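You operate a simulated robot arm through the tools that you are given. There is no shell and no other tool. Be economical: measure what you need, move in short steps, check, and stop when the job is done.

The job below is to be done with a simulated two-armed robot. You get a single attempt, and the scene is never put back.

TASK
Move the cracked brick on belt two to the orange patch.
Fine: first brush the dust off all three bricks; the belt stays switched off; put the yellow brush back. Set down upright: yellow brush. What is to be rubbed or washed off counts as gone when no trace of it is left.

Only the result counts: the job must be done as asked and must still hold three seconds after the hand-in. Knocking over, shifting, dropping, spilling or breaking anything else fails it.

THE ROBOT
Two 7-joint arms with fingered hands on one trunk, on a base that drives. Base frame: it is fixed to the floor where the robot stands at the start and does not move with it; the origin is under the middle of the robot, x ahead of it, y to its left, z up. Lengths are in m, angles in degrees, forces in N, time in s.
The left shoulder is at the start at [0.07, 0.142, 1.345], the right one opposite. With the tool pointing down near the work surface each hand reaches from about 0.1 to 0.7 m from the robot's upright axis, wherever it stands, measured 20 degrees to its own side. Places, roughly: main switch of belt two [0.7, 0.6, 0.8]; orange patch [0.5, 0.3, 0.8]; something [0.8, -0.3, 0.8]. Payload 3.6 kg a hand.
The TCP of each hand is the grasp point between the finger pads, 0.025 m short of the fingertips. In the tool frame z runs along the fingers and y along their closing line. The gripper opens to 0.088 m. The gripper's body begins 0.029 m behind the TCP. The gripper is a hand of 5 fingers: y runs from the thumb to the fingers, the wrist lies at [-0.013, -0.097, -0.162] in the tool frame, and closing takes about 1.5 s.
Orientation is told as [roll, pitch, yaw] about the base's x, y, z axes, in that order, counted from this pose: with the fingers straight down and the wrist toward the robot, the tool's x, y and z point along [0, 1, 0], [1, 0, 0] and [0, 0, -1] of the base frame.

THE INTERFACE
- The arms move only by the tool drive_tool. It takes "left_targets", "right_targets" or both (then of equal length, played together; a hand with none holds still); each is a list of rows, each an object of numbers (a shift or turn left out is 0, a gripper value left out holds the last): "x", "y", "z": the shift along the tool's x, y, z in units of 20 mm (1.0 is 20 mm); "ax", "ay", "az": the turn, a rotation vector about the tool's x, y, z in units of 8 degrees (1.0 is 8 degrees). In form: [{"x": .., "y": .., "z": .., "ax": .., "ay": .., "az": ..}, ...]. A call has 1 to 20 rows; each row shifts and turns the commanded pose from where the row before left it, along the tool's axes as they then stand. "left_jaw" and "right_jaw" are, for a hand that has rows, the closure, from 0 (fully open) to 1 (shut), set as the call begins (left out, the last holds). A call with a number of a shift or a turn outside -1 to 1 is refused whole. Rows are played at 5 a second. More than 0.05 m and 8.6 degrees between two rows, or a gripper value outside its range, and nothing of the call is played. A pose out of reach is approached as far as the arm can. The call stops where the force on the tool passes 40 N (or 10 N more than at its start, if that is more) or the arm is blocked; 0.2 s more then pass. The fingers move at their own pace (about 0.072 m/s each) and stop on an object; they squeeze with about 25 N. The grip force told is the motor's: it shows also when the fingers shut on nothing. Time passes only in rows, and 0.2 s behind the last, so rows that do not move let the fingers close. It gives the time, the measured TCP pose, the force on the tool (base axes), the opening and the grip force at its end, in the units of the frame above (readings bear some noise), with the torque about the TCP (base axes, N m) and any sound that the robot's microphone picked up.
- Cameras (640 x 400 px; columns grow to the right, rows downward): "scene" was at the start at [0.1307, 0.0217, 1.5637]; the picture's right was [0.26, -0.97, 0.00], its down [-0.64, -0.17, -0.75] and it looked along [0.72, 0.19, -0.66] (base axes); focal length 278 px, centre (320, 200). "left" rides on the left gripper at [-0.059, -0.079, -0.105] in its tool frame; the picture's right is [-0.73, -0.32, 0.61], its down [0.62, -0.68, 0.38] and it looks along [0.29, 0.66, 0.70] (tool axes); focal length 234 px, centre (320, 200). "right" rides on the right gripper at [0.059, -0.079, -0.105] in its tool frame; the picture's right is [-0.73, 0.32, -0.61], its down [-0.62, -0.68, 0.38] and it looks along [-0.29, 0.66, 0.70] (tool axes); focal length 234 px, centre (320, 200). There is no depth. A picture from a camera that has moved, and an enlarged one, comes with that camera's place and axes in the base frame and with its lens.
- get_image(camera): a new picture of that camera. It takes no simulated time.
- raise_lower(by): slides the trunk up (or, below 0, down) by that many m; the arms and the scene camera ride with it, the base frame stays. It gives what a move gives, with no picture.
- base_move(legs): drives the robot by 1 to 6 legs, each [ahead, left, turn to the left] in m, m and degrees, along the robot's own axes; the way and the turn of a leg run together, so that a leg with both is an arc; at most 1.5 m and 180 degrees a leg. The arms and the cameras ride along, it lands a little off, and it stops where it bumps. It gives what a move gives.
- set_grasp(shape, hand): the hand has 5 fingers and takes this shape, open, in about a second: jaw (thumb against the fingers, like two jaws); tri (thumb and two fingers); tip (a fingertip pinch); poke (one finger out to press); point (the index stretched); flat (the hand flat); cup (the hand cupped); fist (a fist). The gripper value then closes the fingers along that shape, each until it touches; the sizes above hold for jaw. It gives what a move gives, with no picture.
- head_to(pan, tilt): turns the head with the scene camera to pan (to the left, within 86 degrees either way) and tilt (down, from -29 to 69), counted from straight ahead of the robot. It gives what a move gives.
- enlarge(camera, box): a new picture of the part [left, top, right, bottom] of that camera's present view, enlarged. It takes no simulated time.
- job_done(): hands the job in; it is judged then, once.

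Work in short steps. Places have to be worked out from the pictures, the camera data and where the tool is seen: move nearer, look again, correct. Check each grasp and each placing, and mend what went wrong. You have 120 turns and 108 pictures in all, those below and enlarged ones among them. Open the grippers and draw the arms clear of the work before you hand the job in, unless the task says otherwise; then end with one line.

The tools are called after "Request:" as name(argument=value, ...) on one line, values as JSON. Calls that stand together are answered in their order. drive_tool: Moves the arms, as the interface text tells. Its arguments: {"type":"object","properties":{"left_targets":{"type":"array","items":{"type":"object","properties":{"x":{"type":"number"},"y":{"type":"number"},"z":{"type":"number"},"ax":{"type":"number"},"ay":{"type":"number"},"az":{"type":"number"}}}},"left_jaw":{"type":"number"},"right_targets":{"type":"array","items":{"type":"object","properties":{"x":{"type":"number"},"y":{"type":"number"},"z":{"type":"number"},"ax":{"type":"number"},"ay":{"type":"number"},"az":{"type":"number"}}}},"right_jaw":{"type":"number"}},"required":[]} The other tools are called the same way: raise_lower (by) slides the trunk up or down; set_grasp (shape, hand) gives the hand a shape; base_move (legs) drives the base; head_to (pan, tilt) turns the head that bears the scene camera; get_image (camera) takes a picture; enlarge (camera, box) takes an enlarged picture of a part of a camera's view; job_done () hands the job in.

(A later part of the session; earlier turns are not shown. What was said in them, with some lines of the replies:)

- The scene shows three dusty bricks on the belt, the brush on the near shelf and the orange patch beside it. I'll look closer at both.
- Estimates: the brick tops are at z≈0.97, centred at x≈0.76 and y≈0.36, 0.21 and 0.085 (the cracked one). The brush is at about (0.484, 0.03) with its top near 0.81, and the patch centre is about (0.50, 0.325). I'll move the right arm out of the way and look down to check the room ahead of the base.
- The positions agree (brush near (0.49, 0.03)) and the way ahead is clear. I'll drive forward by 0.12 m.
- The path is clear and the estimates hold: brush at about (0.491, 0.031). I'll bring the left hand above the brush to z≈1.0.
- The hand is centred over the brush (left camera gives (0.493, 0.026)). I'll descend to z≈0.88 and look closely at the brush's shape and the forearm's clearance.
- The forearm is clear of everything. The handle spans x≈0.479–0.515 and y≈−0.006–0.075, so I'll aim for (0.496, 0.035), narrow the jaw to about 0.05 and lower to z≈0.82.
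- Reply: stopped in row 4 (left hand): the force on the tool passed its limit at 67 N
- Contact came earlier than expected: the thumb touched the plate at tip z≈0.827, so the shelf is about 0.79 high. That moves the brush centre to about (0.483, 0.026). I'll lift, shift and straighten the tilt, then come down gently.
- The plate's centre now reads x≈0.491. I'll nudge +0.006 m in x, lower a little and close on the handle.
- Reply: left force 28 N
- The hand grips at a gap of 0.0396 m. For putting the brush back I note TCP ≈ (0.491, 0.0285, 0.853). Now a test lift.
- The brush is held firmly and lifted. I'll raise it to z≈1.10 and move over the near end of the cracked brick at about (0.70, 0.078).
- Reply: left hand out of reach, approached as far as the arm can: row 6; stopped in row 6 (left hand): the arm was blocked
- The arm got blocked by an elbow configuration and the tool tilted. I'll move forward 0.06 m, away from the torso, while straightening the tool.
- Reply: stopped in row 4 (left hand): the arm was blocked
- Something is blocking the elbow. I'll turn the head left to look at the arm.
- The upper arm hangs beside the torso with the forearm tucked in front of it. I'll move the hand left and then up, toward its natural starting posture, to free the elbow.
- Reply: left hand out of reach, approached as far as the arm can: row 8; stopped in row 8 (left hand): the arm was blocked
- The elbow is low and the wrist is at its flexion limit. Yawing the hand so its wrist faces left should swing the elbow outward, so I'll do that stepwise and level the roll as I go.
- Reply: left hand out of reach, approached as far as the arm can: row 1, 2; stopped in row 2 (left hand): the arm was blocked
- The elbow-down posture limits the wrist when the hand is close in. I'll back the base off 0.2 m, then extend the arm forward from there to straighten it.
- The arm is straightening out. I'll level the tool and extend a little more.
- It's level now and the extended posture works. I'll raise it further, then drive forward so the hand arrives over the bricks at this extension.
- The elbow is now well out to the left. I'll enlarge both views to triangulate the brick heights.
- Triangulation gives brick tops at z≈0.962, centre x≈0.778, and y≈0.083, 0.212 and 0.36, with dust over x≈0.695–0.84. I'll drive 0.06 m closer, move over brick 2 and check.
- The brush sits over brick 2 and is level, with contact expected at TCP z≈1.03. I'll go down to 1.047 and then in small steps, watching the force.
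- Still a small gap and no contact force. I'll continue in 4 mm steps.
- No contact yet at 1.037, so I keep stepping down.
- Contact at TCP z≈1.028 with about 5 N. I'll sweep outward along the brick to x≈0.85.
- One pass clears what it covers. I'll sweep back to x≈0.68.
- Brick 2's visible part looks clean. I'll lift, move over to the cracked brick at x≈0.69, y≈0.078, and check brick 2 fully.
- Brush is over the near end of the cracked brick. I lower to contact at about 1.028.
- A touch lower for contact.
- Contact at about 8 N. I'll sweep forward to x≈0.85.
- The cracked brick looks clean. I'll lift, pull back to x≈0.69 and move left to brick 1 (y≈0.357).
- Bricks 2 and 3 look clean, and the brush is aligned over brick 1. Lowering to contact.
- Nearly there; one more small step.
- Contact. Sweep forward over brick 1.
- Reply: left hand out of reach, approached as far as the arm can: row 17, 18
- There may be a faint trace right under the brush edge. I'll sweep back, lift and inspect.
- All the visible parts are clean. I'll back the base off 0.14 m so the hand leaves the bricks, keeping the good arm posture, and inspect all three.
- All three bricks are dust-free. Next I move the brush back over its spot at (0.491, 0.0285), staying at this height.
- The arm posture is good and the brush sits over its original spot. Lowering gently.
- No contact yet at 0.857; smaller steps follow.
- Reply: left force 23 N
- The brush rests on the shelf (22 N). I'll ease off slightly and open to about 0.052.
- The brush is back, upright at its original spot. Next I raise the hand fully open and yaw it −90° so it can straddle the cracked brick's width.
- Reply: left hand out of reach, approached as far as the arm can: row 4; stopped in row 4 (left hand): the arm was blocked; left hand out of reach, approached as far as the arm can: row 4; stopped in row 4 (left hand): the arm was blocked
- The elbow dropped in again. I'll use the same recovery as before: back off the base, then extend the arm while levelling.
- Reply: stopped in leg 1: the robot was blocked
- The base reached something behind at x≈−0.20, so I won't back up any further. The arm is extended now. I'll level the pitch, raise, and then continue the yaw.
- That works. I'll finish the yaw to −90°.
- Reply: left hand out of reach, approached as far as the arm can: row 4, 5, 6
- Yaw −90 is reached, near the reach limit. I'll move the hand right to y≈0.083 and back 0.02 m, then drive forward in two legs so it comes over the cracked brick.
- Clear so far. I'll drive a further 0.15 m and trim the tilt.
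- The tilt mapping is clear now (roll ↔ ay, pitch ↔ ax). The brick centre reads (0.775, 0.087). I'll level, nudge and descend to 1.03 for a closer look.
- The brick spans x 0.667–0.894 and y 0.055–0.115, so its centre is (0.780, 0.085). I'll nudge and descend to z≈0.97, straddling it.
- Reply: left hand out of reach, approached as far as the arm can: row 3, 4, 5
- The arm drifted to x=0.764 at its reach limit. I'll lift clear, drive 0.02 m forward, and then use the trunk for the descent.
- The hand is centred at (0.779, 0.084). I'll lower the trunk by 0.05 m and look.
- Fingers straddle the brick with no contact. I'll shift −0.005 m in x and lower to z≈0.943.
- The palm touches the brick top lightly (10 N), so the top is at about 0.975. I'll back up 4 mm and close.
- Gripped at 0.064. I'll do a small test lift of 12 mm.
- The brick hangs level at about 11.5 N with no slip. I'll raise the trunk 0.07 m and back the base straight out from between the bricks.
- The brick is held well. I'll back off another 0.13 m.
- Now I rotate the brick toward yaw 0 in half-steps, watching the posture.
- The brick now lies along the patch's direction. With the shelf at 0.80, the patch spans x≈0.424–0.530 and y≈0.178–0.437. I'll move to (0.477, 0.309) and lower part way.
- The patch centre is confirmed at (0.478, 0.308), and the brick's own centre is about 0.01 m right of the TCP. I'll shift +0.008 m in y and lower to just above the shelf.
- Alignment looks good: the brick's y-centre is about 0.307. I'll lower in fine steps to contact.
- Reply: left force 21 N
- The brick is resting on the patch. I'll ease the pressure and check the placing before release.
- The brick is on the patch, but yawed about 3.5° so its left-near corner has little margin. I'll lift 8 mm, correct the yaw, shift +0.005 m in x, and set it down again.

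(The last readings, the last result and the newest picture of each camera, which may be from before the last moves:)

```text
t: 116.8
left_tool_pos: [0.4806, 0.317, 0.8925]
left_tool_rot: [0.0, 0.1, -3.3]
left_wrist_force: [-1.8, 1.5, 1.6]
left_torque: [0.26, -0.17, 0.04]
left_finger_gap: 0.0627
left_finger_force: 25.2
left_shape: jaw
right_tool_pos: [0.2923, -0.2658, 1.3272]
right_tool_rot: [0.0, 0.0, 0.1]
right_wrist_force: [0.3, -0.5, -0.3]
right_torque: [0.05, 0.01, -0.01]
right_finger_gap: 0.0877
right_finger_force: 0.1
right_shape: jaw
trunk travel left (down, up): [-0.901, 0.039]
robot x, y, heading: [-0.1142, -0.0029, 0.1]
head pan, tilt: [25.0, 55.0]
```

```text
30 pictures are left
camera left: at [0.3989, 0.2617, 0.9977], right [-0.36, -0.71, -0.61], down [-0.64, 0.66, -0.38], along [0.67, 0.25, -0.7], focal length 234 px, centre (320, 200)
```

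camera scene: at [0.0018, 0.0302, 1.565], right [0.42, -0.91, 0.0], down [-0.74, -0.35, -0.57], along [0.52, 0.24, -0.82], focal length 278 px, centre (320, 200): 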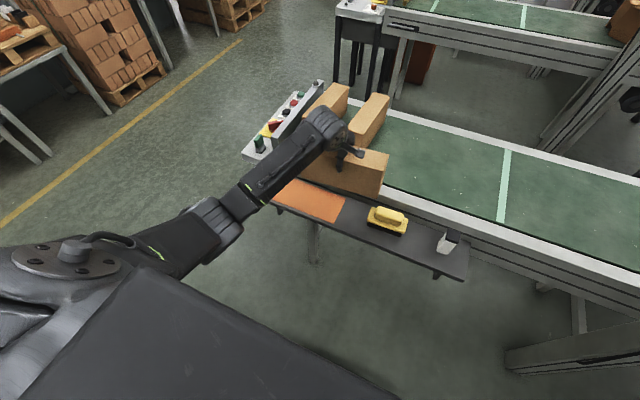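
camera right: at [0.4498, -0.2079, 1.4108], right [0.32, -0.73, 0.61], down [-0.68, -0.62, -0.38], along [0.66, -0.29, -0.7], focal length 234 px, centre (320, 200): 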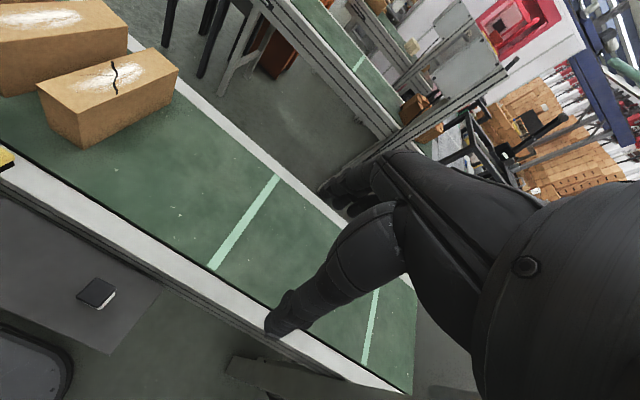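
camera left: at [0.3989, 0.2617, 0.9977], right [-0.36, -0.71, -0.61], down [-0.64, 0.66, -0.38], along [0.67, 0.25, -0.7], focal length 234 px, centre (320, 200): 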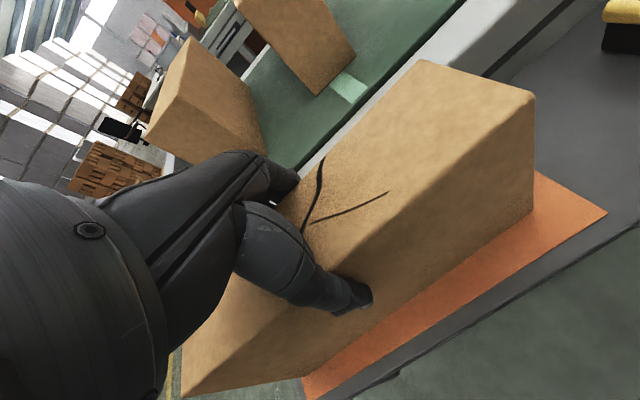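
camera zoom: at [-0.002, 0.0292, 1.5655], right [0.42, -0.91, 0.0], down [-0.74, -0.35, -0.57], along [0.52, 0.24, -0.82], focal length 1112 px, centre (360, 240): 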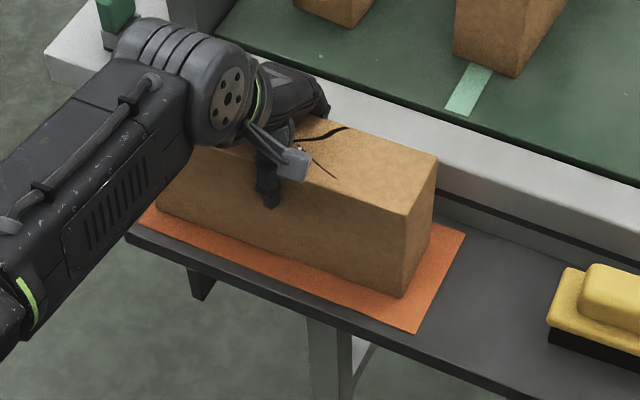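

It's well inside the patch on all sides now. I'll release with a partial opening and check before rising.

Request:
drive_tool(left_targets=[{"z": 0}, {"z": 0}, {"z": 0}, {"z": 0}], left_jaw=0.1)

Request:
drive_tool(left_targets=[{"z": -0.3}, {"z": -0.3}, {"z": -0.5}])

Request:
get_image(camera="left")

```text
t: 117.8
left_tool_pos: [0.4805, 0.3166, 0.8912]
left_tool_rot: [-0.1, 0.2, -3.5]
left_wrist_force: [-3.4, -2.0, 2.7]
left_torque: [0.06, -0.04, 0.13]
left_finger_gap: 0.079
left_finger_force: 0.2
left_shape: jaw
right_tool_pos: [0.2924, -0.2671, 1.3275]
right_tool_rot: [0.1, -0.1, 0.1]
right_wrist_force: [-0.9, -0.4, -0.4]
right_torque: [0.01, -0.01, 0.03]
right_finger_gap: 0.0877
right_finger_force: 0.1
right_shape: jaw
trunk travel left (down, up): [-0.901, 0.039]
robot x, y, heading: [-0.1133, 0.0016, 0.3]
head pan, tilt: [25.0, 55.0]
```

```text
t: 118.6
left_tool_pos: [0.4807, 0.3168, 0.9128]
left_tool_rot: [0.0, 0.0, -3.3]
left_wrist_force: [0.6, -0.5, -0.2]
left_torque: [0.0, 0.0, 0.01]
left_finger_gap: 0.0788
left_finger_force: 0.2
left_shape: jaw
right_tool_pos: [0.294, -0.2656, 1.3264]
right_tool_rot: [0.1, -0.1, 0.0]
right_wrist_force: [1.1, 0.0, -0.2]
right_torque: [0.01, 0.01, 0.01]
right_finger_gap: 0.0877
right_finger_force: 0.0
right_shape: jaw
trunk travel left (down, up): [-0.901, 0.039]
robot x, y, heading: [-0.1175, -0.003, 0.0]
head pan, tilt: [25.0, 55.0]
```

```text
29 pictures are left
camera left: at [0.3996, 0.2617, 1.0188], right [-0.37, -0.71, -0.61], down [-0.64, 0.66, -0.38], along [0.67, 0.25, -0.7], focal length 234 px, centre (320, 200)
```

left: 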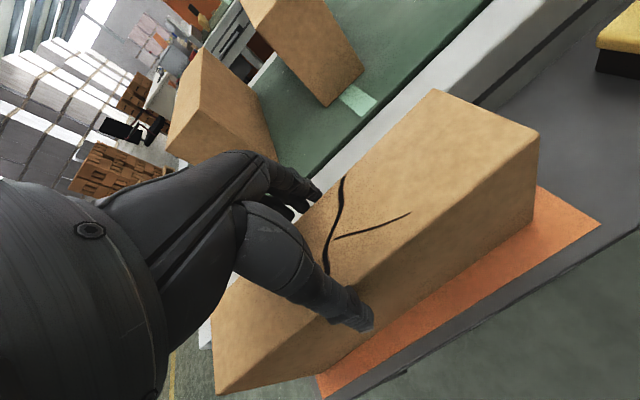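

Released cleanly. I'll raise the hand clear.

Request:
drive_tool(left_targets=[{"z": -0.6}, {"z": -0.6}, {"z": -0.8}, {"z": -1}, {"z": -1}])

Request:
get_image(camera="left")

Request:
get_image(camera="scene")

```text
t: 119.8
left_tool_pos: [0.4809, 0.3164, 0.9928]
left_tool_rot: [0.0, 0.2, -3.3]
left_wrist_force: [-0.5, 0.4, 0.0]
left_torque: [0.01, 0.03, -0.02]
left_finger_gap: 0.079
left_finger_force: 0.1
left_shape: jaw
right_tool_pos: [0.2931, -0.267, 1.3273]
right_tool_rot: [0.1, 0.0, 0.1]
right_wrist_force: [-0.3, 0.1, 0.4]
right_torque: [0.0, 0.01, 0.0]
right_finger_gap: 0.0876
right_finger_force: 0.0
right_shape: jaw
trunk travel left (down, up): [-0.901, 0.039]
robot x, y, heading: [-0.117, -0.0069, 0.1]
head pan, tilt: [25.0, 55.0]
```

```text
28 pictures are left
camera left: at [0.399, 0.2613, 1.0992], right [-0.37, -0.71, -0.61], down [-0.64, 0.66, -0.38], along [0.67, 0.25, -0.7], focal length 234 px, centre (320, 200)
```

left: 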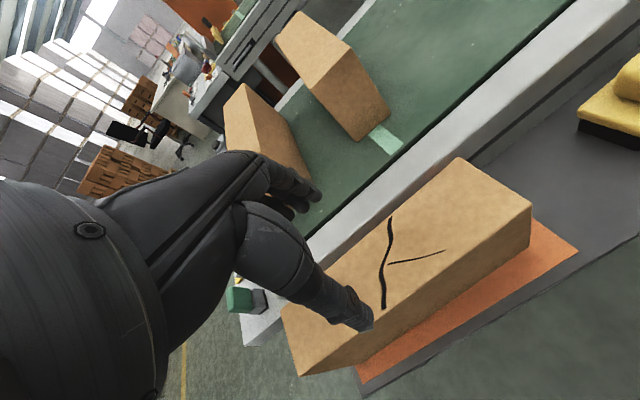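

```text
27 pictures are left
camera scene: at [-0.0009, 0.0293, 1.5653], right [0.42, -0.91, 0.0], down [-0.74, -0.35, -0.57], along [0.52, 0.24, -0.82], focal length 278 px, centre (320, 200)
```

scene: 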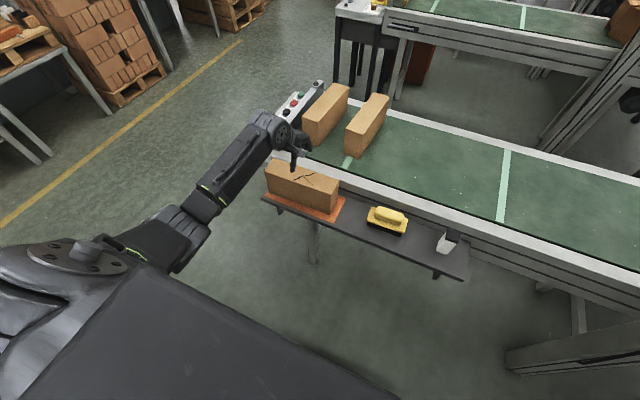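

The brick stands well on the patch. I'll raise the hand more, open fully, back off a little and do a final check.

Request:
drive_tool(left_targets=[{"z": -1}, {"z": -1}, {"z": -1}, {"z": -1}], left_jaw=0)

Request:
base_move(legs=[[-0.06, 0, 0]])

Request:
enlarge(camera="scene", box=[240, 60, 480, 260])

```text
t: 120.8
left_tool_pos: [0.4809, 0.316, 1.0718]
left_tool_rot: [0.0, 0.0, -3.2]
left_wrist_force: [0.7, 0.7, 0.4]
left_torque: [0.03, 0.0, 0.02]
left_finger_gap: 0.088
left_finger_force: 0.1
left_shape: jaw
right_tool_pos: [0.2928, -0.2669, 1.3268]
right_tool_rot: [0.0, -0.1, 0.1]
right_wrist_force: [0.1, 0.0, -0.4]
right_torque: [0.01, 0.03, 0.01]
right_finger_gap: 0.0877
right_finger_force: 0.1
right_shape: jaw
trunk travel left (down, up): [-0.901, 0.039]
robot x, y, heading: [-0.1211, -0.0004, -0.2]
head pan, tilt: [25.0, 55.0]
```

```text
t: 121.8
left_tool_pos: [0.4277, 0.316, 1.0686]
left_tool_rot: [0.0, 0.5, -3.3]
left_wrist_force: [1.4, -0.4, 0.6]
left_torque: [0.0, 0.01, -0.01]
left_finger_gap: 0.0878
left_finger_force: 0.0
left_shape: jaw
right_tool_pos: [0.2438, -0.2656, 1.3242]
right_tool_rot: [0.0, 0.4, 0.1]
right_wrist_force: [1.0, 0.6, 0.6]
right_torque: [0.02, 0.03, 0.02]
right_finger_gap: 0.0877
right_finger_force: 0.0
right_shape: jaw
trunk travel left (down, up): [-0.901, 0.039]
robot x, y, heading: [-0.1751, -0.0008, 0.2]
head pan, tilt: [25.0, 55.0]
```

```text
2.00 times, centred on (360, 160) of scene
camera zoom: at [-0.0501, 0.0294, 1.5643], right [0.42, -0.91, 0.0], down [-0.75, -0.35, -0.57], along [0.51, 0.24, -0.82], focal length 556 px, centre (240, 280)
```

zoom: 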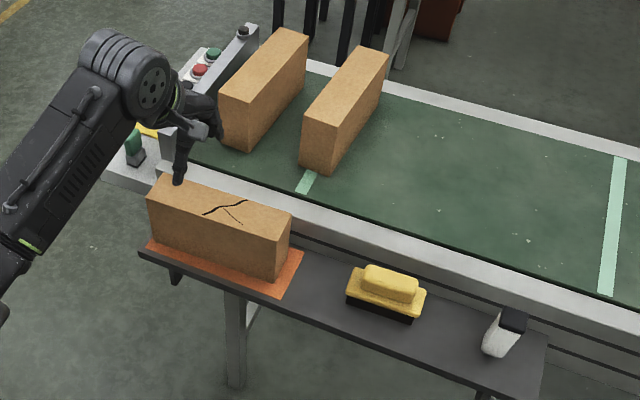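

The cracked brick is on the orange patch, all three bricks are clean, the brush is back upright, and the switches are untouched. Handing in.

Request:
job_done()

```text
The job is handed in.
```

The cracked brick is on the orange patch, all three bricks were brushed clean first, the yellow brush is back upright in its place, and the belt was left off.
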